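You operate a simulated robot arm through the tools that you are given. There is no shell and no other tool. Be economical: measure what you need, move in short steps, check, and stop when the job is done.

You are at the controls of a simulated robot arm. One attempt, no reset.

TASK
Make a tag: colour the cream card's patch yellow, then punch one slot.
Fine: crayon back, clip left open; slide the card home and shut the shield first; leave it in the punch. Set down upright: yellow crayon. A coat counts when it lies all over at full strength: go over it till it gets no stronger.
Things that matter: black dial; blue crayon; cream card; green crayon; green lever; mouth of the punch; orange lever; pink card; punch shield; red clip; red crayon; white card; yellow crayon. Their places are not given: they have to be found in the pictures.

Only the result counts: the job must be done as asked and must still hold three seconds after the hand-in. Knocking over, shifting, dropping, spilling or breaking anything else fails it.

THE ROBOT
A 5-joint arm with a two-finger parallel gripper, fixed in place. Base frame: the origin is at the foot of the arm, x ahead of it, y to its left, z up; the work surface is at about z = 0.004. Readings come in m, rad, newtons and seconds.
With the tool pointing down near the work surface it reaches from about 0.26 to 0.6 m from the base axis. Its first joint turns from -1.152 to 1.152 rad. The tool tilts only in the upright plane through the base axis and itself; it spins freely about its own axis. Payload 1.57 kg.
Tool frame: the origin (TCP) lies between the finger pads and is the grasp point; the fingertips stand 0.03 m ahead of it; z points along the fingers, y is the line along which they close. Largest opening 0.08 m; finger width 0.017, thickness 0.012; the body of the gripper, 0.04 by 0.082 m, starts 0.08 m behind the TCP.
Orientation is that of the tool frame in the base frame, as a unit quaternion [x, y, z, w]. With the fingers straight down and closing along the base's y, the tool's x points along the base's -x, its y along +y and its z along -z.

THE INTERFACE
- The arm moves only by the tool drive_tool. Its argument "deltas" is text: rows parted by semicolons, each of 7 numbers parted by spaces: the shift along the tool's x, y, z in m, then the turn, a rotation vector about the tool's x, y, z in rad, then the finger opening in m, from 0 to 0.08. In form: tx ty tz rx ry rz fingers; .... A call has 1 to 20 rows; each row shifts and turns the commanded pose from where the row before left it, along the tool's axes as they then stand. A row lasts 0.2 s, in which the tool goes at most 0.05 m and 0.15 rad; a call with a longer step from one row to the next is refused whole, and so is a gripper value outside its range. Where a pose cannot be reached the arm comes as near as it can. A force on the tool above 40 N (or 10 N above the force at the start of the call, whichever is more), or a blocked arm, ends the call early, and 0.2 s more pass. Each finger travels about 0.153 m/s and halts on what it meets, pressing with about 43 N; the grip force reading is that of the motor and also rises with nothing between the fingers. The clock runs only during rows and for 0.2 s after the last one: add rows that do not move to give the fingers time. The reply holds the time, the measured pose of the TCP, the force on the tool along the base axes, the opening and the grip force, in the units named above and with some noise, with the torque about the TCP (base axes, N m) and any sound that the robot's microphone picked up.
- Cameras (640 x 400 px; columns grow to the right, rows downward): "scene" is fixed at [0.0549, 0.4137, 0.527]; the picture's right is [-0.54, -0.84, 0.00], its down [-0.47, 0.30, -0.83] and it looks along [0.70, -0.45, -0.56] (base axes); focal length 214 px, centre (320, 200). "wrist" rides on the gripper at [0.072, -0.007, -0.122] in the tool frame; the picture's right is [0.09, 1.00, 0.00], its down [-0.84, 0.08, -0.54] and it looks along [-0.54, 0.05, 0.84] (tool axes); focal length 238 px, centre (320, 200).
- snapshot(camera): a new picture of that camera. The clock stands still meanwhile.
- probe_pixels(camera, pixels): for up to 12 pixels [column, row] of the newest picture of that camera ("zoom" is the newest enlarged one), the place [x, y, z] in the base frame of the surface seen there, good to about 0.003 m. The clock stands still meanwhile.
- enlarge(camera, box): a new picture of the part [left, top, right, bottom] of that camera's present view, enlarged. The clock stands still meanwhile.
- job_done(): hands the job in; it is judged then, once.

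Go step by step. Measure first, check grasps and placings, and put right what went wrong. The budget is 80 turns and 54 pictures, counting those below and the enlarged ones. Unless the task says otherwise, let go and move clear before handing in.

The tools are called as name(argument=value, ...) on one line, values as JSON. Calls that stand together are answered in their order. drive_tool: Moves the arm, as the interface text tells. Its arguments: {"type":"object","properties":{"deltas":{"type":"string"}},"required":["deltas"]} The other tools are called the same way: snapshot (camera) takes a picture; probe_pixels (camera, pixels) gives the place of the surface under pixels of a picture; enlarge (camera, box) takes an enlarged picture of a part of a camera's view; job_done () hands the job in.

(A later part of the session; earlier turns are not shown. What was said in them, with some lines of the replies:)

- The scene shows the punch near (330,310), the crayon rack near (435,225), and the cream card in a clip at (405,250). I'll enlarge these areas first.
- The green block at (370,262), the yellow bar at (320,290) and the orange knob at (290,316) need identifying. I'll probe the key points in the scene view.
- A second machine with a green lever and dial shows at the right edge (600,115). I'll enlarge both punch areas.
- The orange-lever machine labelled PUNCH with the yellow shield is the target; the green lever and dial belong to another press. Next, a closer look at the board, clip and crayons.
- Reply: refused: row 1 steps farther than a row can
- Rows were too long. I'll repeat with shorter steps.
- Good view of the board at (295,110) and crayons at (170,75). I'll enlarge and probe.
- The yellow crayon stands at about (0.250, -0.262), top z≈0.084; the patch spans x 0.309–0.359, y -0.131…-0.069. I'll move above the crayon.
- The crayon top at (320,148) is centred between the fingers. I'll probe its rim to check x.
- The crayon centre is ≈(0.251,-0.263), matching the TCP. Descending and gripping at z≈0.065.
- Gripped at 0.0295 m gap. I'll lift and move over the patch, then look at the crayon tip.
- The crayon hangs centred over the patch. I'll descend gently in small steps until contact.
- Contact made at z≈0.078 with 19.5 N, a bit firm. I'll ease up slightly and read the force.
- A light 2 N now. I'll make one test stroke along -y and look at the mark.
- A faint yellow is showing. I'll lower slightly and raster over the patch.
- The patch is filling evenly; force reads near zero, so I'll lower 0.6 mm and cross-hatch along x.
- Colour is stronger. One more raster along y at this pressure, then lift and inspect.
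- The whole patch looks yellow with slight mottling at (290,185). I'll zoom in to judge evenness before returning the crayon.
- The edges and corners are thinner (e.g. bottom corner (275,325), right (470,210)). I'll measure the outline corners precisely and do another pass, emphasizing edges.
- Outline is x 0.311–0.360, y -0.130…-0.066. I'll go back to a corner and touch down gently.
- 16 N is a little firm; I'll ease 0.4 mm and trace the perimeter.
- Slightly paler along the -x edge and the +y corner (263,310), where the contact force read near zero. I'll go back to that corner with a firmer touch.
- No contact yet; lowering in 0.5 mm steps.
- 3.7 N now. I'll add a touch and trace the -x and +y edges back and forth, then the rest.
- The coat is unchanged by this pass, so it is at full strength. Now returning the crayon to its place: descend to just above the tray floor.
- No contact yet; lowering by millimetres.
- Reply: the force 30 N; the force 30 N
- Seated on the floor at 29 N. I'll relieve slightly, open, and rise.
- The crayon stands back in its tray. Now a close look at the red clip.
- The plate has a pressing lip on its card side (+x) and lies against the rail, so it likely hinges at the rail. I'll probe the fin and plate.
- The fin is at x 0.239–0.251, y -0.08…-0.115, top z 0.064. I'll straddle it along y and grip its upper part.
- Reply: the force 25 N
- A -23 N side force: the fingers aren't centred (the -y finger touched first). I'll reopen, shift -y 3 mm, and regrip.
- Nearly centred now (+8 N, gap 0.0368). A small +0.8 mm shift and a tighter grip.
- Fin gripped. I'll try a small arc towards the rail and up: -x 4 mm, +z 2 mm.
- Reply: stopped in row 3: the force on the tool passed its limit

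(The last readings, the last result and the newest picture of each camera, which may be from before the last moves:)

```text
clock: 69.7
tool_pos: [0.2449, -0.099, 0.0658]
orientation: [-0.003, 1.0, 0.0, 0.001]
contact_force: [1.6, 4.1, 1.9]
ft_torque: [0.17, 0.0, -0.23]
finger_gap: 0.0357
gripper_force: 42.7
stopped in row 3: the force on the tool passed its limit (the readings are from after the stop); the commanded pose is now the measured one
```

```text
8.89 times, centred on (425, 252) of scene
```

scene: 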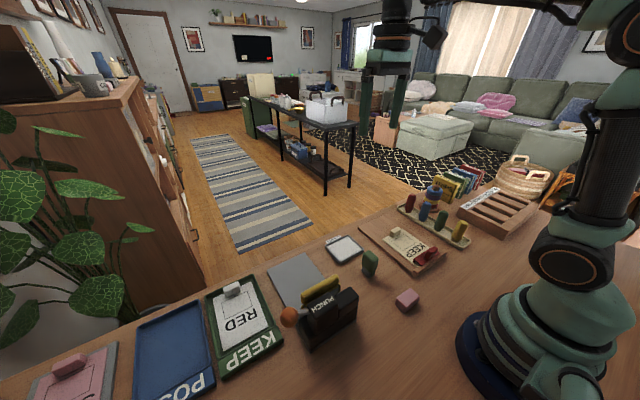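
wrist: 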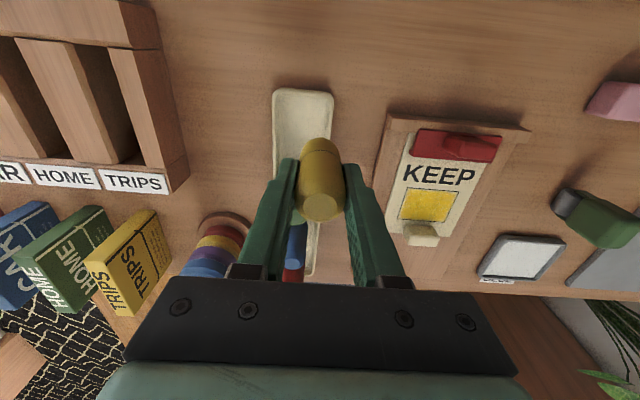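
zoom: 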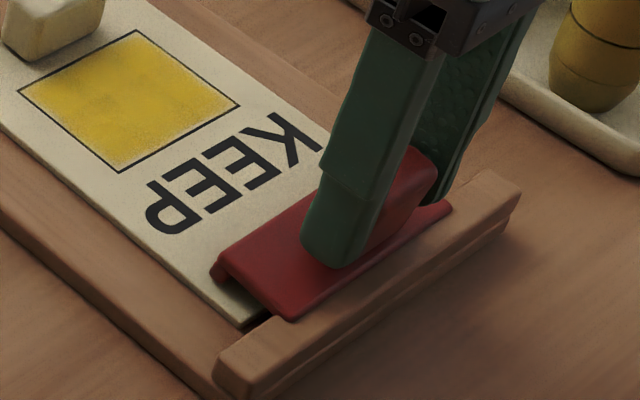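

The -x arc was blocked. Now testing a pure lift of 3 mm.

drive_tool(deltas="0 0 -0.0015 0 0 0 0.02;0 0 -0.0015 0 0 0 0.02;0 0 0 0 0 0 0.02")

```text
clock: 70.6
tool_pos: [0.2436, -0.1003, 0.0703]
orientation: [0.0, 1.0, -0.001, 0.001]
contact_force: [0.9, -3.9, -5.3]
ft_torque: [0.09, 0.04, -0.01]
finger_gap: 0.0355
gripper_force: 43.0
stopped in row 3: the force on the tool passed its limit (the readings are from after the stop); the commanded pose is now the measured one
```

z rose to 0.070; checking whether the clip plate moved.

enlarge(camera="scene", box=[400, 230, 450, 275])

```text
8.89 times, centred on (425, 252) of scene
```

zoom: 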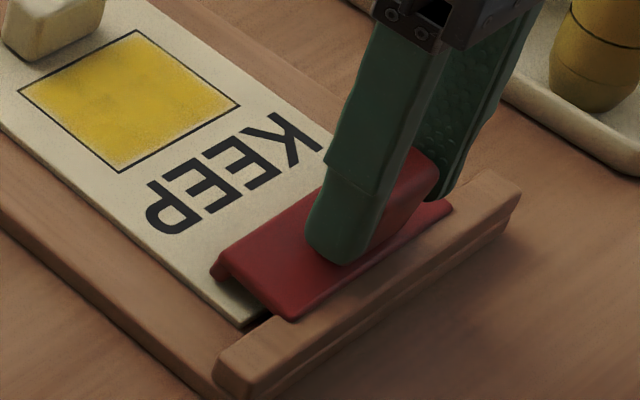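

The fingers only slipped up; the plate didn't move. I'll instead push the fin's top towards the rail (-x) from the card side with nearly closed fingers.

drive_tool(deltas="0 0 0 0 0 0 0.06;0 0 0 0 0 0 0.06;0 0 -0.03 0 0 0 0.06;0 0 -0.01 0 0 0 0.03;-0.013 0 0 0 0 0 0.01;-0.013 0 0 0 0 0 0.01;0 0 0 0 0 0 0.01;0 0 0.02 0 0 0 0.01;0 0 0.014 0 0 0 0.01;0 0 0 0 0 0 0.01")

drive_tool(deltas="0.003 0 0 0 0 0 0.01;0.003 0 0 0 0 0 0.01;0.003 0 0 0 0 0 0.01;0.003 0 0 0 0 0 0.01;0.003 0 0 0 0 0 0.01;0 0 0 0 0 0 0.01")

enlarge(camera="scene", box=[400, 230, 450, 275])

```text
clock: 72.8
tool_pos: [0.2702, -0.1011, 0.0758]
orientation: [-0.001, 1.0, 0.001, 0.0]
contact_force: [-0.1, -0.5, -0.1]
ft_torque: [0.01, -0.01, -0.01]
finger_gap: 0.01
gripper_force: 0.1
```

```text
clock: 74.2
tool_pos: [0.2547, -0.1007, 0.0741]
orientation: [0.0, 1.0, 0.001, 0.001]
contact_force: [-0.6, 0.2, 1.0]
ft_torque: [0.0, 0.02, -0.03]
finger_gap: 0.0096
gripper_force: 0.1
```

```text
8.89 times, centred on (425, 252) of scene
```

zoom: 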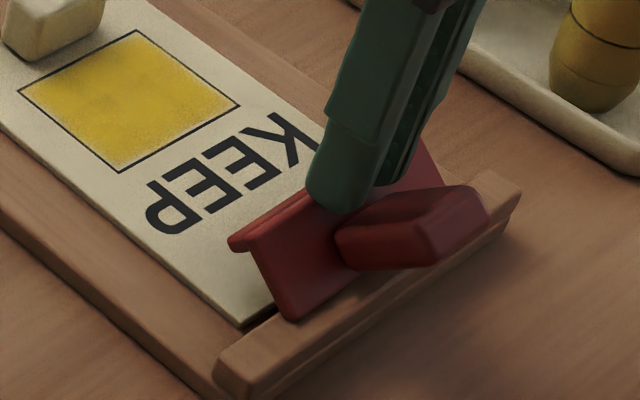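

The clip has swung open to about 60° with no force left. I'll push a few mm more, then rise and see whether it stays.

drive_tool(deltas="0.003 0 0 0 0 0 0.01;0.003 0 -0.001 0 0 0 0.01;0.003 0 -0.001 0 0 0 0.01;0 0 0 0 0 0 0.01;-0.006 0 0 0 0 0 0.01;0 0 -0.03 0 0 0 0.01;0 0 -0.03 0 0 0 0.01;0 0 0 0 0 0 0.01")

enlarge(camera="scene", box=[380, 220, 450, 280])

```text
clock: 76.0
tool_pos: [0.2528, -0.0967, 0.1393]
orientation: [-0.001, 1.0, -0.001, 0.002]
contact_force: [0.9, 0.1, 0.4]
ft_torque: [0.01, -0.01, -0.04]
finger_gap: 0.0099
gripper_force: 0.0
```

```text
6.67 times, centred on (415, 250) of scene
```

zoom: 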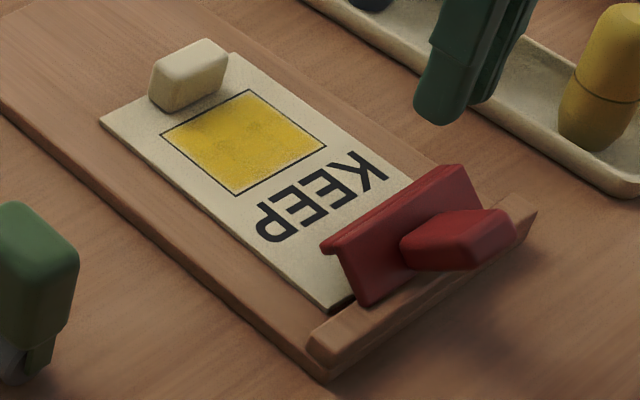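

The clip stays open. Now I'll move above the card's knob for a precise look.

drive_tool(deltas="-0.03 0 -0.02 0 0 0 0.03;-0.04 0 -0.02 0 0 0 0.06;-0.02 0 0 0 0 0 0.06;0 0 0 0 0 0 0.06")

snapshot(camera="wrist")

```text
clock: 77.0
tool_pos: [0.3418, -0.0978, 0.1809]
orientation: [0.001, 1.0, 0.0, 0.002]
contact_force: [0.4, -0.5, -0.2]
ft_torque: [0.04, 0.0, -0.04]
finger_gap: 0.0598
gripper_force: 0.0
```

```text
19 pictures are left
```

wrist: 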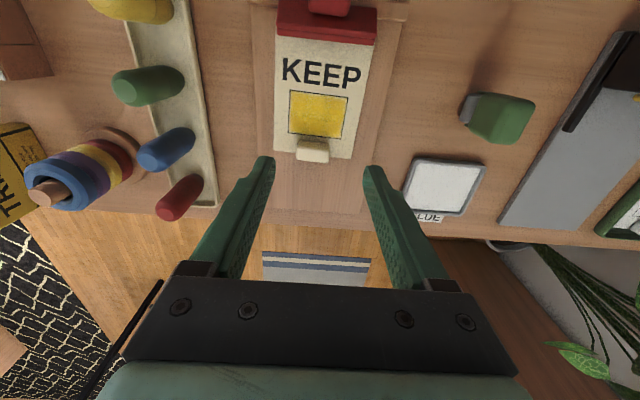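

The knob is at (313,150). Probing the knob, card edges and bed.

probe_pixels(camera="wrist", pixels=[[298, 150], [328, 152], [313, 142], [313, 149], [313, 158], [275, 145], [352, 150], [275, 155], [345, 158], [275, 60], [371, 60], [348, 90]])

probe_pixels(camera="wrist", pixels=[[502, 220], [598, 232], [530, 175], [630, 160], [622, 190], [575, 125], [580, 105], [612, 60], [600, 130], [560, 220]])

probe_pixels(camera="scene", pixels=[[268, 268], [303, 253], [328, 280], [305, 305], [352, 292], [300, 333], [309, 293], [341, 277], [340, 285], [328, 282], [291, 309], [308, 312]])

```text
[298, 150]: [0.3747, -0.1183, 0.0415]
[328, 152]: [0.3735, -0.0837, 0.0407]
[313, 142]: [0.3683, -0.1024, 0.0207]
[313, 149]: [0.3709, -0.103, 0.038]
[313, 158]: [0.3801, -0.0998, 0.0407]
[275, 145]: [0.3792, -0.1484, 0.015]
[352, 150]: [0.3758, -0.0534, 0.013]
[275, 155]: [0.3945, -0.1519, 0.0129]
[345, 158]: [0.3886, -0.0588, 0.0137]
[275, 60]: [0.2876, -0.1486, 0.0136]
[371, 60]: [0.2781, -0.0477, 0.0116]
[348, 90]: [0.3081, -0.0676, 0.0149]
```

```text
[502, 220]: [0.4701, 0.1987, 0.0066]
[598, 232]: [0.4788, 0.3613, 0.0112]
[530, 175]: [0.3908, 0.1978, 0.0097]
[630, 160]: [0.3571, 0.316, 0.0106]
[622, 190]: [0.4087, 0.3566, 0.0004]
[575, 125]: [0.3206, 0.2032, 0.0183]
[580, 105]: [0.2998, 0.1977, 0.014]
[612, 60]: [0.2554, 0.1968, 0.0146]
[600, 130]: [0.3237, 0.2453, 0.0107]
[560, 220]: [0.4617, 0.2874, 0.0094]
```

```text
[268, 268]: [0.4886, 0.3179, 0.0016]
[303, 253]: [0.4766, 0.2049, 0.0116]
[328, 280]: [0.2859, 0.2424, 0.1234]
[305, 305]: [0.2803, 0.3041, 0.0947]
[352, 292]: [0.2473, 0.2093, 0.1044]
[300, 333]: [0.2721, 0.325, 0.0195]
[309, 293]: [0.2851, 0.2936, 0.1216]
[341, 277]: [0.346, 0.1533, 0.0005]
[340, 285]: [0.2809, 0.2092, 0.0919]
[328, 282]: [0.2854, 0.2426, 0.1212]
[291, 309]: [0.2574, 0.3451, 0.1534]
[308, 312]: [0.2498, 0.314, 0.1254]
```

Knob: centre ≈(0.375,-0.101), top z 0.041; card ≈0.098 wide. Before lifting, I'll look closely at the punch mouth and shield.

drive_tool(deltas="0.02 0.04 -0.02 0 0 0 0.06;0.015 0.04 -0.02 0 0 0 0.06;0 0.04 -0.02 0 0 0 0.06;0 0.04 0 0 0 0 0.06;0 0.04 0 0 0 0 0.06;0 0.04 0 0 0 0 0.06;0 0.04 0 0 0 0 0.06;0 0.04 0 0 0 0 0.06;0 0.04 0 0 0 0 0.06;0 0 0 0 0 0 0.06")

snapshot(camera="wrist")

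```text
clock: 79.2
tool_pos: [0.3043, 0.2589, 0.2424]
orientation: [0.0, 1.0, 0.0, 0.0]
contact_force: [0.8, 0.9, 0.0]
ft_torque: [0.0, 0.04, -0.03]
finger_gap: 0.06
gripper_force: 0.0
```

```text
18 pictures are left
```

wrist: 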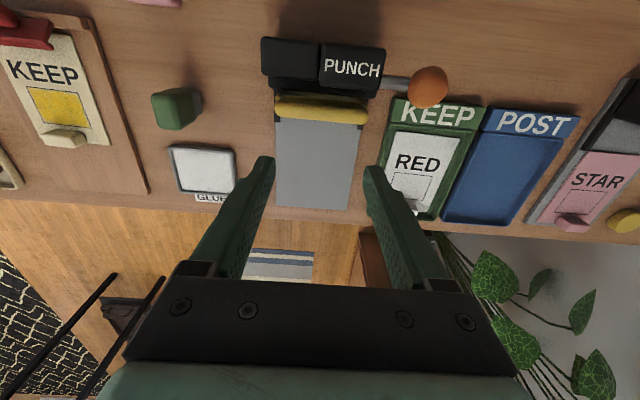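

The bed lies square to the base axes below the shield at (320,105). I'll probe it, then spin the tool 180° so the camera faces the mouth.

probe_pixels(camera="wrist", pixels=[[275, 135], [280, 135], [360, 135], [366, 130], [275, 120], [367, 122], [280, 200], [350, 205], [320, 100], [320, 110], [280, 103], [365, 110]])

drive_tool(deltas="-0.02 0 0 0 0 0.15 0.06;-0.02 0 0 0 0 0.15 0.06;0 0 0 0 0 0.15 0.06;0 0 0 0 0 0.15 0.06;0 0 0 0 0 0.15 0.06;0 0 0 0 0 0.15 0.06;0 0 0 0 0 0.15 0.06;0 0 0 0 0 0.15 0.06;0 0 0 0 0 0.15 0.06;0 0 0 0 0 0.15 0.06;0 0 0 0 0 0.15 0.06;0 0 0 0 0 0.15 0.06;0 0 0 0 0 0.15 0.06;0 0 0 0 0 0.15 0.06;0 0 0 0 0 0.15 0.06;0 0 0 0 0 0.15 0.06;0 0 0 0 0 0.15 0.06;0 0 0 0 0 0.15 0.06;0 0 0 0 0 0.15 0.06;0 0 0 0 0 0.15 0.06")

drive_tool(deltas="0 0 0 0 0 0.1416 0.06;0.02 0 0.02 0 0 0 0.06;0.03 0 0.03 0 0 0 0.06;0.03 0 0.03 0 0 0 0.06;0 0 0.0 0 0 0 0.06")

snapshot(camera="wrist")

```text
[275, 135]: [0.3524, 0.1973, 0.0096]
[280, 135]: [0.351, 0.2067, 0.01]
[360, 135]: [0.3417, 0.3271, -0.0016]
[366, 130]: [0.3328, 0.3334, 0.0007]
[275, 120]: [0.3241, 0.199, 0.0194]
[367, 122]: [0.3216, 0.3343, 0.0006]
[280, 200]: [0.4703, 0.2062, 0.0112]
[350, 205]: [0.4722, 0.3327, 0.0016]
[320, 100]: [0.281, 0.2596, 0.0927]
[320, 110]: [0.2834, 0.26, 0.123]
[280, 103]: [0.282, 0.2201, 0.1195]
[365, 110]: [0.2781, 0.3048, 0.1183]
```

```text
clock: 83.4
tool_pos: [0.427, 0.0145, 0.2368]
orientation: [0.997, 0.083, 0.002, 0.0]
contact_force: [-0.2, 0.1, 0.0]
ft_torque: [0.03, -0.02, 0.04]
finger_gap: 0.06
gripper_force: 0.0
out of reach, approached as far as the arm can: row 16, 17, 18, 19, 20
```

```text
clock: 84.6
tool_pos: [0.5015, -0.0611, 0.1545]
orientation: [1.0, 0.004, 0.001, -0.001]
contact_force: [-0.6, 1.3, -0.8]
ft_torque: [0.02, 0.0, 0.02]
finger_gap: 0.0598
gripper_force: 0.1
out of reach, approached as far as the arm can: row 1, 2, 4
```

```text
17 pictures are left
```

wrist: 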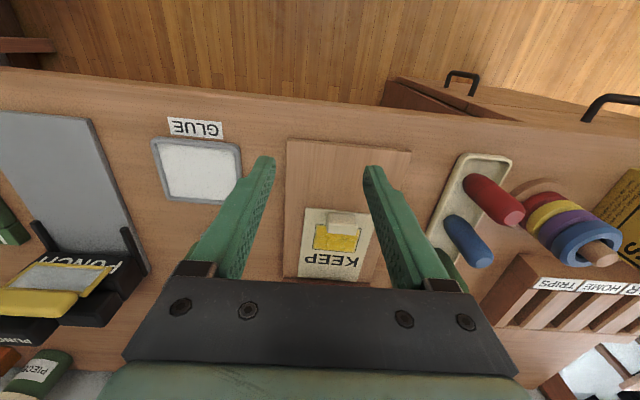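

The 180° spin isn't available at the punch (joint limit), so I'll work in the original orientation. This view does show the mouth side of the punch at (70,280), so I'll enlarge it first.

enlarge(camera="wrist", box=[0, 180, 180, 360])

probe_pixels(camera="wrist", pixels=[[90, 120], [145, 270], [35, 222], [123, 228], [60, 250], [60, 275], [100, 250], [18, 262], [112, 266], [80, 290], [20, 290], [10, 300]])

```text
2.22 times, centred on (90, 270) of wrist
```

zoom: 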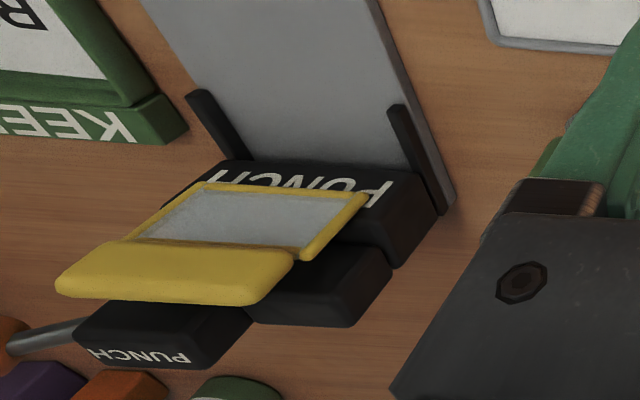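

```text
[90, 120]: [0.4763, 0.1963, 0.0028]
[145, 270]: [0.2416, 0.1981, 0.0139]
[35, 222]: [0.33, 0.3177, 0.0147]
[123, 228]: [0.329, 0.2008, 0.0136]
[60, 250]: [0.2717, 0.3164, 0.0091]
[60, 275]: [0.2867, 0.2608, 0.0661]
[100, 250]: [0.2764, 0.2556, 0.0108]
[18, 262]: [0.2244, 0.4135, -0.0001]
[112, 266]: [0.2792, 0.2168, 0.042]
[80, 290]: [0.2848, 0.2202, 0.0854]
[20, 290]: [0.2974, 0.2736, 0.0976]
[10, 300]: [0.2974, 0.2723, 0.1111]
```

Now clear: the shield is a clear framed panel with a yellow top bar standing in front of the mouth, with guide rails at y≈0.201 and 0.318 (centre ≈0.259). I'll spin back to the original orientation.

drive_tool(deltas="0 0 -0.02 0 0 -0.15 0.06;0 0 -0.02 0 0 -0.15 0.06;0 0 0 0 0 -0.15 0.06;0 0 0 0 0 -0.15 0.06;0 0 0 0 0 -0.15 0.06;0 0 0 0 0 -0.15 0.06;0 0 0 0 0 -0.15 0.06;0 0 0 0 0 -0.15 0.06;0 0 0 0 0 -0.15 0.06;0 0 0 0 0 -0.15 0.06;0 0 0 0 0 -0.15 0.06;0 0 0 0 0 -0.15 0.06;0 0 0 0 0 -0.15 0.06;0 0 0 0 0 -0.15 0.06;0 0 0 0 0 -0.15 0.06;0 0 0 0 0 -0.15 0.06;0 0 0 0 0 -0.15 0.06;0 0 0 0 0 -0.15 0.06;0 0 0 0 0 -0.15 0.06;0 0 0 0 0 -0.15 0.06")

drive_tool(deltas="0 0 0 0 0 -0.1416 0.06;0 0 0 0 0 0 0.06;0 0 0 0 0 0 0.06")

```text
clock: 88.8
tool_pos: [0.5, -0.0601, 0.1986]
orientation: [0.069, 0.998, 0.0, 0.001]
contact_force: [0.0, -0.8, 0.3]
ft_torque: [0.01, -0.04, 0.01]
finger_gap: 0.0597
gripper_force: 0.1
```

```text
clock: 89.6
tool_pos: [0.5002, -0.0596, 0.1968]
orientation: [0.0, 1.0, 0.001, 0.0]
contact_force: [0.6, -0.5, -0.1]
ft_torque: [-0.02, 0.02, 0.01]
finger_gap: 0.0599
gripper_force: 0.0
```

Back in the original orientation. Moving over the knob and descending to grip it.

drive_tool(deltas="0.03 -0.01 0 0 0 0 0.06;0.03 -0.01 0 0 0 0 0.06;0.03 -0.01 0.02 0 0 0 0.06;0.03 -0.011 0.02 0 0 0 0.06;0.005 0 0.03 0 0 0 0.06;0 0 0.03 0 0 0 0.06;0 0 0.03 0 0 0 0.06;0 0 0.015 0 0 0 0.06;0 0 0 0 0 0 0.06")

drive_tool(deltas="0 0 0 0 0 0 0.045;0 0 0 0 0 0 0.04;0 0 0 0 0 0 0.03;0 0 0 0 0 0 0.03")

```text
clock: 91.6
tool_pos: [0.3763, -0.1025, 0.0503]
orientation: [-0.001, 1.0, 0.0, 0.0]
contact_force: [0.3, 0.5, 0.2]
ft_torque: [0.01, 0.02, 0.0]
finger_gap: 0.0596
gripper_force: 0.1
```

```text
clock: 92.6
tool_pos: [0.3765, -0.103, 0.0516]
orientation: [0.0, 1.0, 0.001, 0.001]
contact_force: [-0.3, 0.1, 0.0]
ft_torque: [0.02, 0.01, -0.04]
finger_gap: 0.038
gripper_force: 42.3
```

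Knob gripped (0.038 m). The open clip overhangs the card's front edge, so I'll slide +x first, then lift.

drive_tool(deltas="-0.008 0 -0.001 0 0 0 0.03;-0.012 0 -0.001 0 0 0 0.03;-0.015 0 -0.001 0 0 0 0.03;-0.01 0 -0.01 0 0 0 0.03;0 0 -0.03 0 0 0 0.03;0 0 -0.04 0 0 0 0.03;0 0 -0.04 0 0 0 0.03;0 0 0 0 0 0 0.03")

enlarge(camera="scene", box=[340, 150, 460, 280])

```text
clock: 94.4
tool_pos: [0.4197, -0.0995, 0.1756]
orientation: [-0.002, 1.0, 0.001, 0.001]
contact_force: [-0.3, -0.1, -0.6]
ft_torque: [-0.01, 0.0, 0.0]
finger_gap: 0.0383
gripper_force: 43.0
```

```text
3.08 times, centred on (400, 215) of scene
```

zoom: 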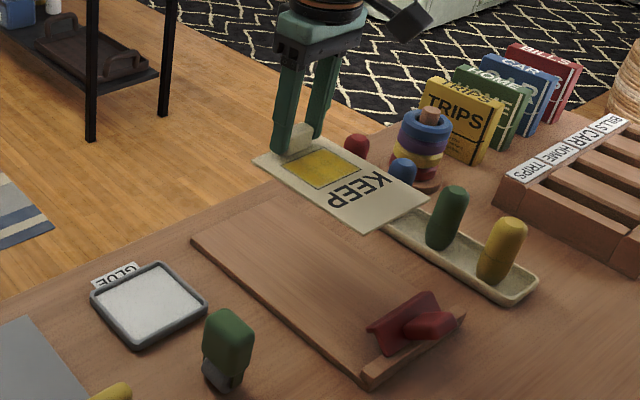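

The card hangs level and the clip remains open. Carrying it over to the bed's outer end.

drive_tool(deltas="-0.007 0.036 0 0 0 0 0.03;-0.007 0.036 0 0 0 0 0.03;-0.007 0.036 0 0 0 0 0.03;-0.007 0.036 0 0 0 0 0.03;-0.007 0.036 0 0 0 0 0.03;-0.007 0.036 0 0 0 0 0.03;-0.007 0.036 0 0 0 0 0.03;-0.007 0.036 0 0 0 0 0.03;-0.007 0.036 0 0 0 0 0.03;-0.007 0.036 0 0 0 0 0.03;0 0 0 0 0 0 0.03;0 0 0.04 0 0 0 0.03;0 0 0.04 0 0 0 0.03;0 0 0.02 0 0 0 0.03;0 0 0 0 0 0 0.03")

snapshot(camera="wrist")

enlarge(camera="scene", box=[230, 200, 390, 360])

```text
clock: 97.6
tool_pos: [0.4923, 0.2616, 0.0738]
orientation: [-0.001, 1.0, 0.0, 0.002]
contact_force: [-0.6, 0.4, 0.1]
ft_torque: [0.0, -0.02, -0.04]
finger_gap: 0.0382
gripper_force: 42.9
```

```text
14 pictures are left
```

wrist: 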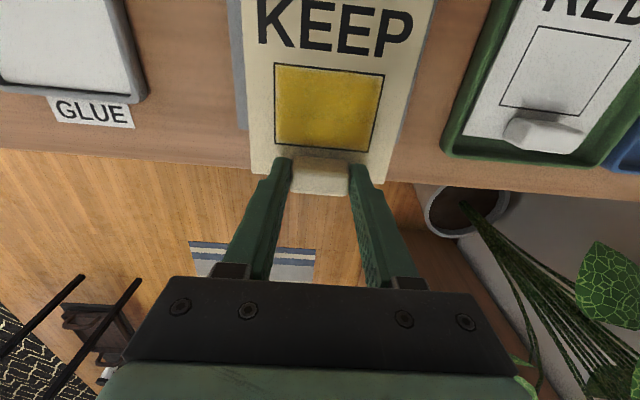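

```text
2.50 times, centred on (310, 280) of scene
```

zoom: 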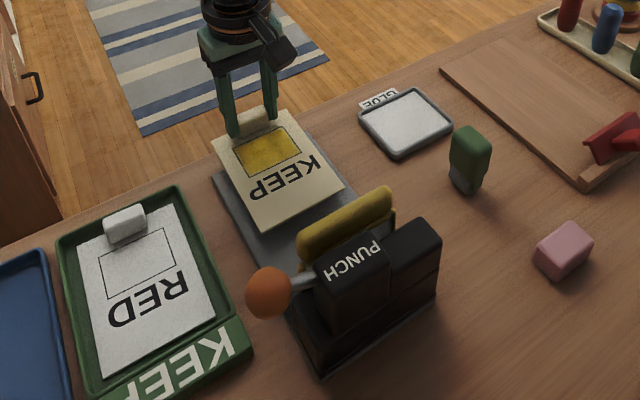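

The card hovers over the bed. I'll check lateral alignment by probing card and bed edges.

probe_pixels(camera="wrist", pixels=[[251, 120], [240, 100], [236, 30], [400, 100], [408, 70], [418, 70], [248, 60], [425, 30], [254, 165], [386, 175]])

probe_pixels(camera="zoom", pixels=[[266, 232], [342, 190], [215, 142], [300, 112], [218, 180], [352, 185], [258, 230], [272, 245]])

```text
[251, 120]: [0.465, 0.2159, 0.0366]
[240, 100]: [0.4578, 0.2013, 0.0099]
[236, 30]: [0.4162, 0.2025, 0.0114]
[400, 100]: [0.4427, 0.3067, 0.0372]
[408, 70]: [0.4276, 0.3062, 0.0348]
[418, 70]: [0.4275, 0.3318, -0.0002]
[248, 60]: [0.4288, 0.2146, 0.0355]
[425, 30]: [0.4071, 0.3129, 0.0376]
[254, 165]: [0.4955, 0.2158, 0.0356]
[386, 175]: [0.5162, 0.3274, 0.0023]
```

```text
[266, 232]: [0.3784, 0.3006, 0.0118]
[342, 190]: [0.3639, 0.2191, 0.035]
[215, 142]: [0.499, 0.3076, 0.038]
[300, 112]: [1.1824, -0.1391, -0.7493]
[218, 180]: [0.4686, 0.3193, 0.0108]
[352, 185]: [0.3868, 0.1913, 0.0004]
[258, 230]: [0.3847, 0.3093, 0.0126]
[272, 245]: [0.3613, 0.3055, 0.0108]
```

Card spans y 0.212–0.309, bed 0.198–0.321: near-centred. Lower to the bed gently.

drive_tool(deltas="0 -0.0015 0.01 0 0 0 0.03;0 0 0.008 0 0 0 0.03;0 0 0.0015 0 0 0 0.03;0 0 0.001 0 0 0 0.03;0 0 0 0 0 0 0.03")

```text
clock: 98.8
tool_pos: [0.4913, 0.2579, 0.055]
orientation: [-0.001, 1.0, 0.0, 0.001]
contact_force: [1.2, -0.1, -0.6]
ft_torque: [0.0, -0.02, 0.01]
finger_gap: 0.0382
gripper_force: 42.9
```

No contact yet; another 1 mm twice.

drive_tool(deltas="0 0 0.001 0 0 0 0.03;0 0 0 0 0 0 0.03")

drive_tool(deltas="0 0 0.0005 0 0 0 0.03;0 0 0 0 0 0 0.03")

```text
clock: 99.4
tool_pos: [0.4909, 0.258, 0.0541]
orientation: [-0.001, 1.0, 0.0, 0.0]
contact_force: [-0.1, 0.4, -0.4]
ft_torque: [-0.01, 0.0, -0.01]
finger_gap: 0.0384
gripper_force: 42.8
```

```text
clock: 100.0
tool_pos: [0.4923, 0.2582, 0.0524]
orientation: [0.0, 1.0, -0.001, 0.002]
contact_force: [-1.1, -0.9, 0.6]
ft_torque: [0.0, 0.02, -0.01]
finger_gap: 0.0383
gripper_force: 42.9
```

Close to touching. Lower 0.7 mm more and start sliding -x.

drive_tool(deltas="0 0 0.0007 0 0 0 0.03;0.01 0 0 0 0 0 0.03;0.01 0 0 0 0 0 0.03;0.01 0 0 0 0 0 0.03;0.01 0 0 0 0 0 0.03;0.01 0 0 0 0 0 0.03;0.01 0 0 0 0 0 0.03;0 0 0 0 0 0 0.03")

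snapshot(camera="wrist")

```text
clock: 101.8
tool_pos: [0.4318, 0.2586, 0.0527]
orientation: [-0.001, 1.0, 0.0, 0.002]
contact_force: [0.7, 0.1, -0.7]
ft_torque: [-0.01, -0.03, 0.02]
finger_gap: 0.0383
gripper_force: 43.2
```

```text
12 pictures are left
```

wrist: 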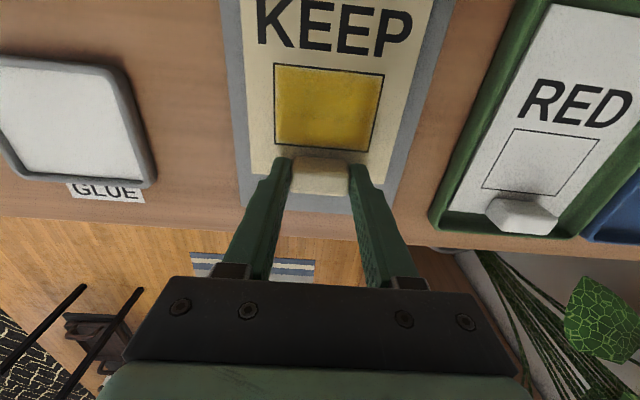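

Card is centred on the bed; lead edge ≈0.297. Probing its height against the bed.

probe_pixels(camera="wrist", pixels=[[260, 140], [240, 140], [395, 60], [415, 60], [255, 100], [232, 100], [385, 140], [400, 140], [325, 60], [267, 60]])

```text
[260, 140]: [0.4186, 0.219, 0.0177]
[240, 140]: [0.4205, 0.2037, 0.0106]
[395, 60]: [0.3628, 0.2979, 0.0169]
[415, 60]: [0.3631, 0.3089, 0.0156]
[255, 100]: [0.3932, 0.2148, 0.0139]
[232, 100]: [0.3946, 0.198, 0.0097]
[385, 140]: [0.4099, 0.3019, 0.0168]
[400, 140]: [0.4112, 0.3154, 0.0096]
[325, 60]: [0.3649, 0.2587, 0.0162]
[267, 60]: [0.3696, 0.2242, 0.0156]
```

Card is about on the bed. Continue sliding in 5 mm rows, watching force.

drive_tool(deltas="0.005 0 0.0005 0 0 0 0.03;0.005 0 0 0 0 0 0.03;0.005 0 0 0 0 0 0.03;0.005 0 0 0 0 0 0.03;0.005 0 0 0 0 0 0.03;0 0 0 0 0 0 0.03")

```text
clock: 103.2
tool_pos: [0.4057, 0.2576, 0.0515]
orientation: [-0.001, 1.0, 0.0, 0.0]
contact_force: [0.1, -0.1, -0.4]
ft_torque: [0.01, -0.02, 0.01]
finger_gap: 0.0382
gripper_force: 43.1
```

Lead edge should be at ≈0.272, at or in the mouth, with no resistance. Continue.

drive_tool(deltas="0.004 0 0 0 0 0 0.03;0.004 0 0 0 0 0 0.03;0.004 0 0 0 0 0 0.03;0.004 0 0 0 0 0 0.03;0 0 0 0 0 0 0.03")

enlarge(camera="scene", box=[250, 210, 370, 350])

```text
clock: 104.4
tool_pos: [0.3904, 0.2574, 0.051]
orientation: [-0.001, 1.0, 0.001, 0.001]
contact_force: [2.3, 0.9, 2.5]
ft_torque: [0.0, 0.0, 0.07]
finger_gap: 0.038
gripper_force: 43.0
```

```text
2.86 times, centred on (310, 280) of scene
```

zoom: 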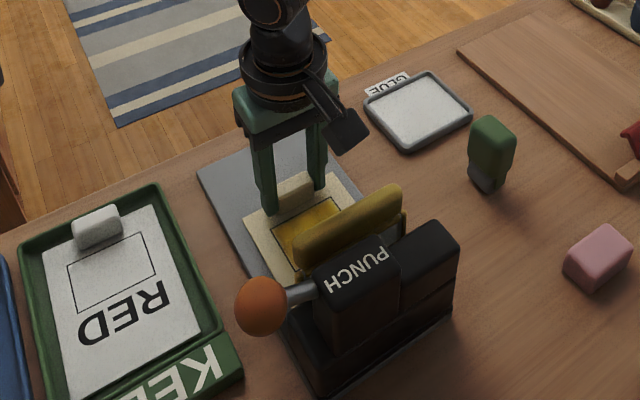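

Card is entering the mouth with slight resistance (2.3 N). Continue in 2 mm steps.

drive_tool(deltas="0.002 0 0 0 0 0 0.03;0.002 0 0 0 0 0 0.03;0 0 0 0 0 0 0.03")

drive_tool(deltas="0.002 0 0 0 0 0 0.03;0.002 0 0 0 0 0 0.03;0 0 0 0 0 0 0.03")

```text
clock: 105.2
tool_pos: [0.3854, 0.258, 0.0516]
orientation: [-0.001, 1.0, 0.0, 0.0]
contact_force: [0.8, 0.1, -0.1]
ft_torque: [-0.03, 0.0, 0.01]
finger_gap: 0.0384
gripper_force: 43.2
```

```text
clock: 106.0
tool_pos: [0.3825, 0.2573, 0.0525]
orientation: [-0.001, 1.0, 0.0, 0.0]
contact_force: [-0.3, 0.2, -0.8]
ft_torque: [0.0, 0.01, -0.03]
finger_gap: 0.0381
gripper_force: 42.5
```

Still free; continuing.

drive_tool(deltas="0.002 0 0 0 0 0 0.03;0.002 0 0 0 0 0 0.03;0 0 0 0 0 0 0.03")

drive_tool(deltas="0.002 0 0 0 0 0 0.03;0.002 0 0 0 0 0 0.03;0 0 0 0 0 0 0.03")

drive_tool(deltas="0.002 0 0 0 0 0 0.03;0.002 0 0 0 0 0 0.03;0 0 0 0 0 0 0.03")

```text
clock: 106.8
tool_pos: [0.3778, 0.2576, 0.0525]
orientation: [-0.001, 1.0, 0.001, 0.002]
contact_force: [0.8, -0.1, 0.6]
ft_torque: [-0.02, -0.01, 0.01]
finger_gap: 0.0384
gripper_force: 43.1
```

```text
clock: 107.6
tool_pos: [0.3745, 0.2573, 0.0535]
orientation: [-0.001, 1.0, 0.0, 0.001]
contact_force: [0.1, -0.7, -0.2]
ft_torque: [0.02, 0.01, 0.02]
finger_gap: 0.0381
gripper_force: 43.4
```

```text
clock: 108.4
tool_pos: [0.3701, 0.257, 0.0532]
orientation: [-0.001, 1.0, 0.0, 0.001]
contact_force: [-0.6, -0.5, 0.0]
ft_torque: [-0.03, -0.03, -0.02]
finger_gap: 0.0383
gripper_force: 43.2
```

Still no stop (lead ≈0.235). A quick check picture to make sure the card is truly inside the mouth.

enlarge(camera="scene", box=[265, 235, 365, 345])

```text
3.64 times, centred on (315, 290) of scene
```

zoom: 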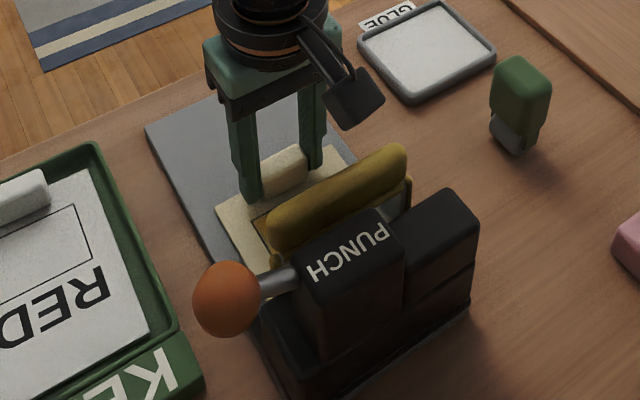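

The card is inside the mouth. Continue towards the stop.

drive_tool(deltas="0.002 0 0.0003 0 0 0 0.03;0.002 0 0 0 0 0 0.03;0 0 0 0 0 0 0.03")

drive_tool(deltas="0.002 0 0 0 0 0 0.03;0.002 0 0 0 0 0 0.03;0 0 0 0 0 0 0.03")

drive_tool(deltas="0.002 0 0 0 0 0 0.03;0.002 0 0 0 0 0 0.03;0 0 0 0 0 0 0.03")

```text
clock: 109.2
tool_pos: [0.3677, 0.2585, 0.0535]
orientation: [0.0, 1.0, 0.003, 0.005]
contact_force: [30.1, -8.1, 1.8]
ft_torque: [-0.29, -0.91, 0.14]
finger_gap: 0.0383
gripper_force: 43.2
```

```text
clock: 109.7
tool_pos: [0.369, 0.2595, 0.0535]
orientation: [0.001, 1.0, 0.007, 0.008]
contact_force: [2.8, -1.6, 0.0]
ft_torque: [-0.04, -0.12, 0.03]
finger_gap: 0.0385
gripper_force: 43.1
stopped in row 2: the force on the tool passed its limit (the readings are from after the stop); the commanded pose is now the measured one
```

```text
clock: 110.5
tool_pos: [0.3672, 0.2605, 0.0552]
orientation: [0.005, 1.0, 0.009, 0.013]
contact_force: [35.7, -11.9, 5.6]
ft_torque: [-0.39, -0.84, 0.17]
finger_gap: 0.0384
gripper_force: 43.4
```

30 N at card level (moment arm 3 cm below TCP): the card is home at TCP x≈0.368. I'll relieve the push and release straight up.

drive_tool(deltas="-0.0015 0 0 0 0 0 0.03;0 0 0 0 0 0 0.03")

```text
clock: 111.1
tool_pos: [0.3678, 0.2605, 0.0542]
orientation: [0.001, 1.0, 0.008, 0.01]
contact_force: [25.9, -3.4, 6.7]
ft_torque: [-0.26, -0.32, -0.16]
finger_gap: 0.038
gripper_force: 42.8
```

drive_tool(deltas="-0.001 0 0 0 0 0 0.03;0 0 0 0 0 0 0.03")

```text
clock: 111.7
tool_pos: [0.3683, 0.26, 0.0539]
orientation: [0.002, 1.0, 0.006, 0.009]
contact_force: [18.3, -0.7, 1.7]
ft_torque: [-0.12, -0.4, -0.14]
finger_gap: 0.0384
gripper_force: 42.9
```

Still 18 N of push; I'll ease another 1.2 mm, then open the fingers and rise.

drive_tool(deltas="-0.0012 0 0 0 0 0 0.03;0 0 0 0 0 0 0.03;0 0 0 0 0 0 0.042;0 0 0 0 0 0 0.055;0 0 0 0 0 0 0.06;0 0 0 0 0 0 0.06")

drive_tool(deltas="0 0 -0.02 0 0 0 0.06;0 0 -0.04 0 0 0 0.06;-0.01 0 -0.04 0 0 0 0.06;0 0 -0.04 0 0 0 0.06;0 0 -0.04 0 0 0 0.06;0 0 0 0 0 0 0.06")

snapshot(camera="wrist")

```text
clock: 113.1
tool_pos: [0.3675, 0.2595, 0.0539]
orientation: [0.001, 1.0, 0.005, 0.007]
contact_force: [-0.3, -0.7, -0.2]
ft_torque: [0.0, 0.0, -0.01]
finger_gap: 0.0598
gripper_force: 0.1
```

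```text
clock: 114.5
tool_pos: [0.3723, 0.2566, 0.2351]
orientation: [0.002, 1.0, 0.005, 0.008]
contact_force: [-0.1, -0.2, -0.2]
ft_torque: [0.02, -0.01, 0.02]
finger_gap: 0.06
gripper_force: 0.0
```

```text
9 pictures are left
```

wrist: 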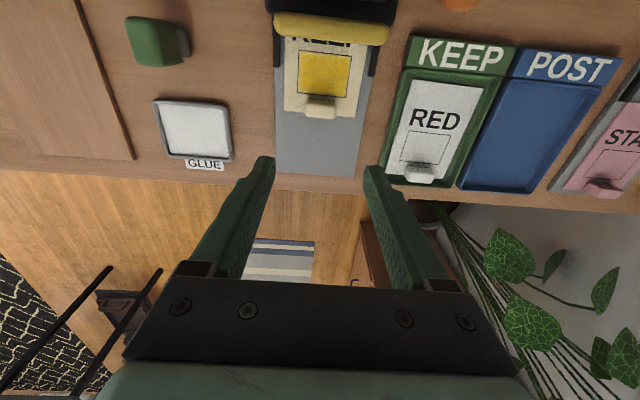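

The card is seated in the punch. Now the shield: position closed fingers above the yellow bar (x≈0.290, y≈0.258, top z≈0.124), then press down.

drive_tool(deltas="0.027 0 0 0 0 0 0.03;0.027 0 0 0 0 0 0.015;0.027 0.001 0 0 0 0 0.015;0 0 0.03 0 0 0 0.015;0 0 0.03 0 0 0 0.015;0 0 0.01 0 0 0 0.015;0 0 0 0 0 0 0.015")

enlarge(camera="scene", box=[265, 215, 385, 345])

```text
clock: 116.1
tool_pos: [0.2962, 0.2607, 0.1625]
orientation: [0.001, 1.0, 0.006, 0.006]
contact_force: [0.2, 0.4, -0.9]
ft_torque: [0.03, 0.03, -0.01]
finger_gap: 0.015
gripper_force: 0.0
```

```text
3.08 times, centred on (325, 280) of scene
```

zoom: 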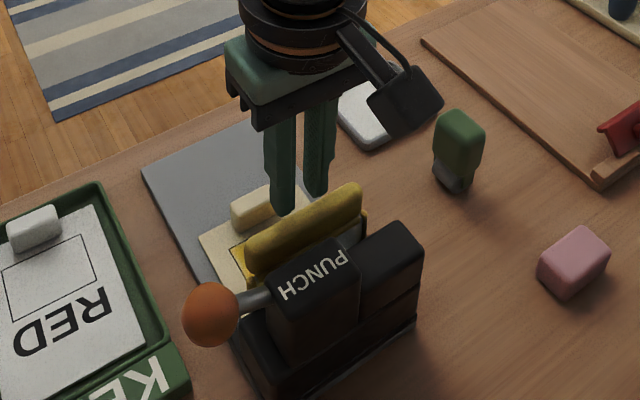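

Probing the bar's position relative to the fingers.

probe_pixels(camera="zoom", pixels=[[300, 225], [300, 217], [300, 235], [345, 195], [340, 188], [310, 228], [280, 235], [364, 212], [345, 235], [285, 205], [240, 250], [360, 190]])

```text
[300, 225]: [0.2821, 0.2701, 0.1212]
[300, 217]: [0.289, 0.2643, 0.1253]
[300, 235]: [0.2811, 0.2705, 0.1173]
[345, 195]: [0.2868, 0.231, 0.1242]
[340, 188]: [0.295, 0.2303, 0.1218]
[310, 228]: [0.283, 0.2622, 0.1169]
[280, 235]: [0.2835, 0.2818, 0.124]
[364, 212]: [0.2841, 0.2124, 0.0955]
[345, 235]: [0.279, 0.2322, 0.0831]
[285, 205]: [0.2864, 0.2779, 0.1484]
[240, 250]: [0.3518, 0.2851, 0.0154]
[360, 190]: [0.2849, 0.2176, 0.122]
```

The bar centre is ≈0.289; shift -x 5 mm and press down.

drive_tool(deltas="0.005 0 0.003 0 0 0 0.015;0 0 0.003 0 0 0 0.015;0 0 0.002 0 0 0 0.015;0 0 0.002 0 0 0 0.015;0 0 0.002 0 0 0 0.015;0 0 0 0 0 0 0.015")

```text
clock: 117.5
tool_pos: [0.2914, 0.2607, 0.152]
orientation: [0.002, 1.0, 0.007, 0.006]
contact_force: [-0.4, -0.3, -0.9]
ft_torque: [0.02, 0.01, 0.03]
finger_gap: 0.015
gripper_force: 0.0
```

drive_tool(deltas="0 0 0.002 0 0 0 0.015;0 0 0.002 0 0 0 0.015;0 0 0.002 0 0 0 0.015;0 0 0.002 0 0 0 0.015;0 0 0.002 0 0 0 0.015;0 0 0 0 0 0 0.015")

enlarge(camera="scene", box=[265, 235, 365, 345])

```text
clock: 118.9
tool_pos: [0.2915, 0.2602, 0.1394]
orientation: [0.002, 1.0, 0.005, 0.007]
contact_force: [0.8, -0.1, -0.7]
ft_torque: [-0.02, 0.03, 0.01]
finger_gap: 0.0152
gripper_force: 0.1
```

```text
3.64 times, centred on (315, 290) of scene
```

zoom: 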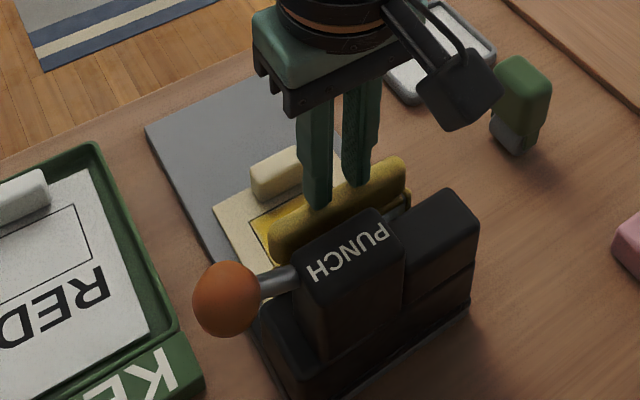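

The bar is yielding. Probing its new position to see whether it slides or hinges.

probe_pixels(camera="zoom", pixels=[[340, 210], [290, 235], [300, 215], [390, 175], [385, 165], [400, 195], [400, 210], [275, 250], [360, 205]])

```text
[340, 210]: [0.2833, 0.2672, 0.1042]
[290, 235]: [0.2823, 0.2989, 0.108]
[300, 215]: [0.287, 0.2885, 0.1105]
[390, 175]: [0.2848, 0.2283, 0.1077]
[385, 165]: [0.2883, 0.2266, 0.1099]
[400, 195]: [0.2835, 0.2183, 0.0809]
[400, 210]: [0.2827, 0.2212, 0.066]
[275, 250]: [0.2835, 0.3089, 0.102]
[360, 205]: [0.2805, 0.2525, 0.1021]
```

It slides straight down. Continue pressing to the bottom stop.

drive_tool(deltas="0 0 0.004 0 0 0 0.015;0 0 0.004 0 0 0 0.015;0 0 0.004 0 0 0 0.015;0 0 0.004 0 0 0 0.015;0 0 0.004 0 0 0 0.015;0 0 0.003 0 0 0 0.015;0 0 0.003 0 0 0 0.015;0 0 0 0 0 0 0.015")

```text
clock: 120.3
tool_pos: [0.2927, 0.2613, 0.1219]
orientation: [0.001, 1.0, 0.006, 0.006]
contact_force: [-6.3, -3.1, 17.7]
ft_torque: [-0.29, 0.28, -0.08]
finger_gap: 0.0156
gripper_force: 0.3
stopped in row 7: the force on the tool passed its limit (the readings are from after the stop); the commanded pose is now the measured one
```

It hit a firm stop with bar top ≈0.092. I'll rise and check it stays shut.

drive_tool(deltas="0 0 -0.02 0 0 0 0.015;0 0 -0.04 0 0 0 0.015;-0.02 -0.02 -0.03 0 0 0 0.015;-0.03 -0.02 0 0 0 0 0.015;-0.03 -0.02 0 0 0 0 0.015;0 0 0 0 0 0 0.015")

enlarge(camera="scene", box=[265, 235, 365, 345])

```text
clock: 121.7
tool_pos: [0.3727, 0.1991, 0.21]
orientation: [0.002, 1.0, 0.004, 0.008]
contact_force: [-1.1, -1.4, 0.9]
ft_torque: [0.04, 0.03, -0.03]
finger_gap: 0.0149
gripper_force: 0.0
```

```text
3.64 times, centred on (315, 290) of scene
```

zoom: 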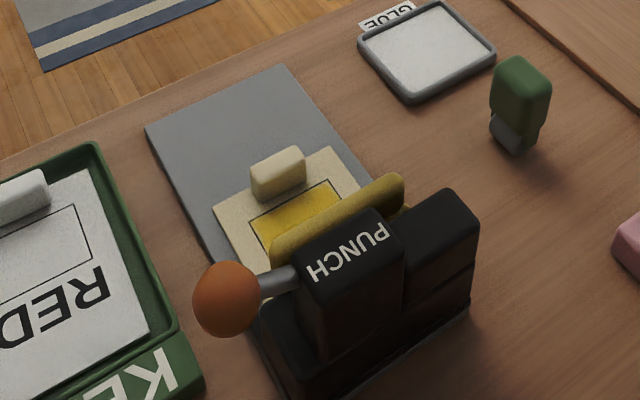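

The shield is down. Now probing the orange lever and checking the shield bar.

probe_pixels(camera="zoom", pixels=[[238, 300], [205, 300], [272, 300], [238, 272], [238, 325], [280, 280], [335, 205], [350, 240], [295, 255], [380, 230], [430, 220], [400, 210]])

```text
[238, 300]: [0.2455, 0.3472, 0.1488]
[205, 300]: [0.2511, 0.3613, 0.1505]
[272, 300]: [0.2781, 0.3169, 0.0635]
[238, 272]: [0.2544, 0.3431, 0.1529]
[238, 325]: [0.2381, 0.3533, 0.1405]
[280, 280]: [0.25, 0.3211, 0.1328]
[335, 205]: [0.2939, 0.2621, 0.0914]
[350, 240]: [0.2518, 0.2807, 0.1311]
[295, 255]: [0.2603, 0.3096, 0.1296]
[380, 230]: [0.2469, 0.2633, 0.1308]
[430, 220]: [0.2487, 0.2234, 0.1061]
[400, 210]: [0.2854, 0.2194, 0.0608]
```

Ball centre ≈(0.254,0.349), top z≈0.155. Positioning closed fingers above it.

drive_tool(deltas="0.024 0.03 0 0 0 0 0;0.024 0.03 0 0 0 0 0;0.024 0.03 0 0 0 0 0;0.024 0.03 0 0 0 0 0;0.023 0.03 0 0 0 0 0;0 0 0 0 0 0 0;0 0 0.01 0 0 0 0;0 0 0 0 0 0 0")

enlarge(camera="scene", box=[245, 215, 365, 345])

```text
clock: 123.5
tool_pos: [0.2494, 0.3492, 0.2002]
orientation: [0.002, 1.0, 0.007, 0.005]
contact_force: [0.5, -0.5, -0.1]
ft_torque: [0.01, -0.03, 0.01]
finger_gap: 0.0
gripper_force: 21.1
```

```text
3.08 times, centred on (305, 280) of scene
```

zoom: 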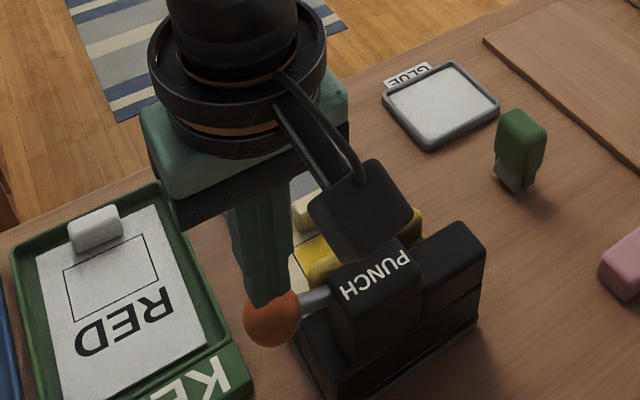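

Fingers are above the ball. Press down in small steps.

drive_tool(deltas="-0.003 0 0.004 0 0 0 0;0 0 0.004 0 0 0 0;0 0 0.004 0 0 0 0;0 0 0.004 0 0 0 0;0 0 0.004 0 0 0 0;0 0 0.003 0 0 0 0;0 0 0 0 0 0 0")

```text
clock: 125.1
tool_pos: [0.2554, 0.3493, 0.1753]
orientation: [0.001, 1.0, 0.008, 0.006]
contact_force: [0.5, 0.4, 1.4]
ft_torque: [0.02, 0.01, -0.01]
finger_gap: 0.0
gripper_force: 21.4
```

The lever is yielding easily. Continue down, listening for the punch.

drive_tool(deltas="0 0 0.004 0 0 0 0;0 0 0.004 0 0 0 0;0 0 0.004 0 0 0 0;0 0 0.004 0 0 0 0;0 0 0.004 0 0 0 0;0 0 0 0 0 0 0")

```text
clock: 126.5
tool_pos: [0.2547, 0.3502, 0.1565]
orientation: [0.002, 1.0, 0.006, 0.004]
contact_force: [1.5, 2.9, 4.6]
ft_torque: [0.11, -0.07, -0.01]
finger_gap: 0.0001
gripper_force: 21.1
```

drive_tool(deltas="0 0 0.004 0 0 0 0;0 0 0.004 0 0 0 0;0 0 0.004 0 0 0 0;0 0 0.004 0 0 0 0;0 0 0 0 0 0 0")

```text
clock: 127.7
tool_pos: [0.2565, 0.3519, 0.1415]
orientation: [0.002, 1.0, 0.008, 0.006]
contact_force: [-1.4, 3.3, 4.2]
ft_torque: [0.16, 0.08, -0.01]
finger_gap: 0.0001
gripper_force: 21.5
```

Tip at z≈0.111 with light spring force. Continue.

drive_tool(deltas="0 0 0.004 0 0 0 0;0 0 0.004 0 0 0 0;0 0 0.004 0 0 0 0;0 0 0 0 0 0 0")

enlarge(camera="scene", box=[245, 235, 365, 355])

```text
clock: 128.9
tool_pos: [0.2548, 0.3506, 0.1316]
orientation: [0.003, 1.0, 0.009, 0.008]
contact_force: [-5.0, -5.8, 17.9]
ft_torque: [-0.06, 0.16, 0.05]
finger_gap: 0.0001
gripper_force: 21.0
stopped in row 4: the force on the tool passed its limit (the readings are from after the stop); the commanded pose is now the measured one
```

```text
3.33 times, centred on (305, 295) of scene
```

zoom: 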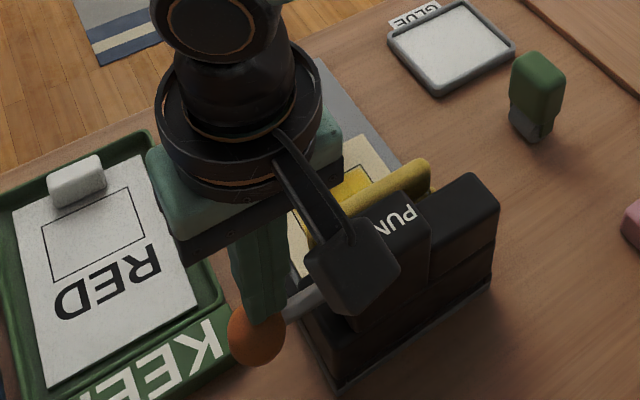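

The lever reached its lower stop (>40 N). I'll release upward and see it return.

drive_tool(deltas="0 0 -0.01 0 0 0 0;0 0 -0.015 0 0 0 0;0 0 -0.02 0 0 0 0;0 0 -0.02 0 0 0 0;0 0 -0.02 0 0 0 0;0 0 -0.02 0 0 0 0;0 0 0 0 0 0 0")

drive_tool(deltas="-0.03 -0.02 -0.02 0 0 0 0;-0.03 -0.02 -0.02 0 0 0 0;-0.03 -0.02 0 0 0 0 0;0 -0.02 0 0 0 0 0;0 -0.02 0 0 0 0 0;0 0 0 0 0 0 0")

enlarge(camera="scene", box=[245, 235, 365, 355])

```text
clock: 130.5
tool_pos: [0.2553, 0.348, 0.2361]
orientation: [0.002, 1.0, 0.008, 0.007]
contact_force: [-0.3, 0.2, -0.2]
ft_torque: [0.0, -0.05, 0.02]
finger_gap: 0.0001
gripper_force: 21.2
```

```text
clock: 131.9
tool_pos: [0.3442, 0.2456, 0.2765]
orientation: [0.002, 1.0, 0.006, 0.009]
contact_force: [0.6, 0.4, 0.6]
ft_torque: [-0.04, 0.0, -0.01]
finger_gap: 0.0
gripper_force: 20.9
```

```text
3.33 times, centred on (305, 295) of scene
```

zoom: 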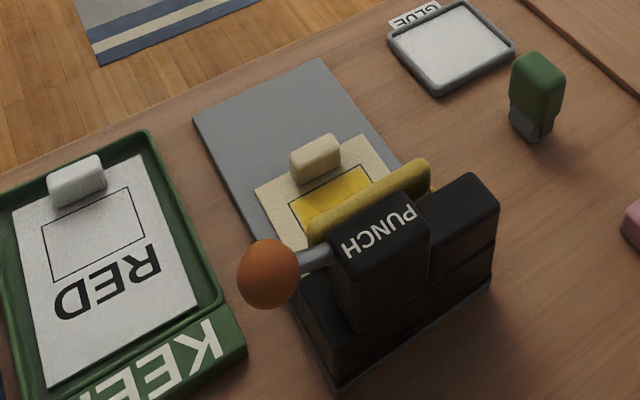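

The lever sprang back and the shield is still down. I'll verify the card position, then look into the mouth.

probe_pixels(camera="zoom", pixels=[[315, 150], [295, 165], [335, 150], [320, 175], [258, 192], [363, 137], [272, 245], [390, 165], [370, 200], [428, 165], [425, 190]])

enlarge(camera="wrist", box=[240, 0, 440, 140])

```text
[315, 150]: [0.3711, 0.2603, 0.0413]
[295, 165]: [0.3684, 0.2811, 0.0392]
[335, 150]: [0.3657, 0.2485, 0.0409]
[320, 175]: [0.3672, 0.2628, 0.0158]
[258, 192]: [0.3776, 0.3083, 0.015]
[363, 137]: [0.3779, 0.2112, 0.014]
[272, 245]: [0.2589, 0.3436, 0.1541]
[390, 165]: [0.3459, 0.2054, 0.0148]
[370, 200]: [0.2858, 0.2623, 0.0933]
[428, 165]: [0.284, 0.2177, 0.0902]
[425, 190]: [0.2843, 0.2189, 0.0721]
```

```text
2.86 times, centred on (340, 70) of wrist
```

zoom: 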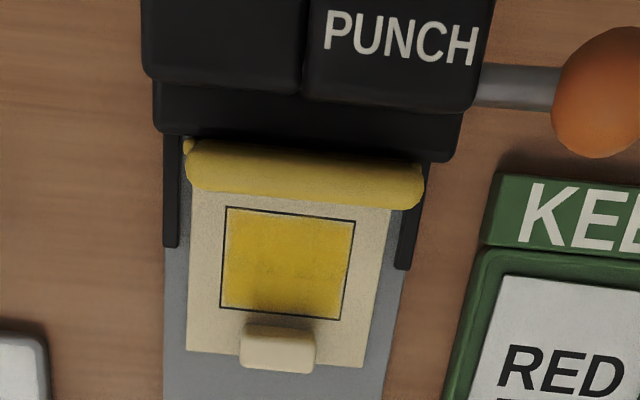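

Card at home (knob x≈0.369, y 0.260), shield down, and the lever made one full stroke to its stop and returned. One final overall check.

enlarge(camera="scene", box=[240, 160, 500, 360])

```text
2.00 times, centred on (370, 260) of scene
5 turns are left
```

zoom: 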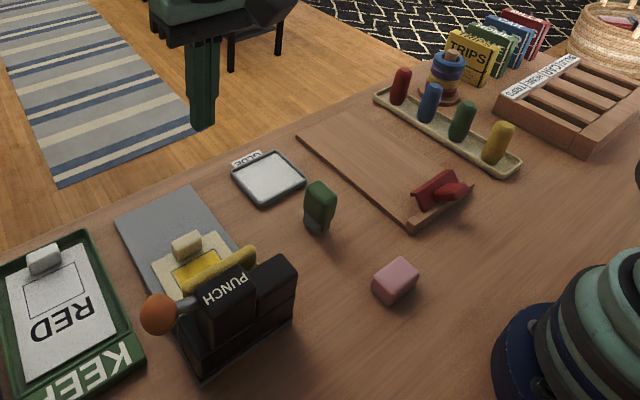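

The yellow crayon is upright in its tray at (498,142), the clip is open at (440,190), and the coloured card sits in the punch at (190,265) with the shield down. The hand is clear, so I'm handing in.

job_done()

```text
The job is handed in.
```

I handed the job in with one point unconfirmed: I never saw the slot itself, because it is hidden inside the punch and the microphone reported no sound. The lever made one full stroke to its stop and sprang back.

The cream card's patch is yellow; a further pass made it no stronger, though it looks slightly paler right at the outline. The crayon is back upright in its tray and the clip is open. The card is home in the punch with the shield shut.
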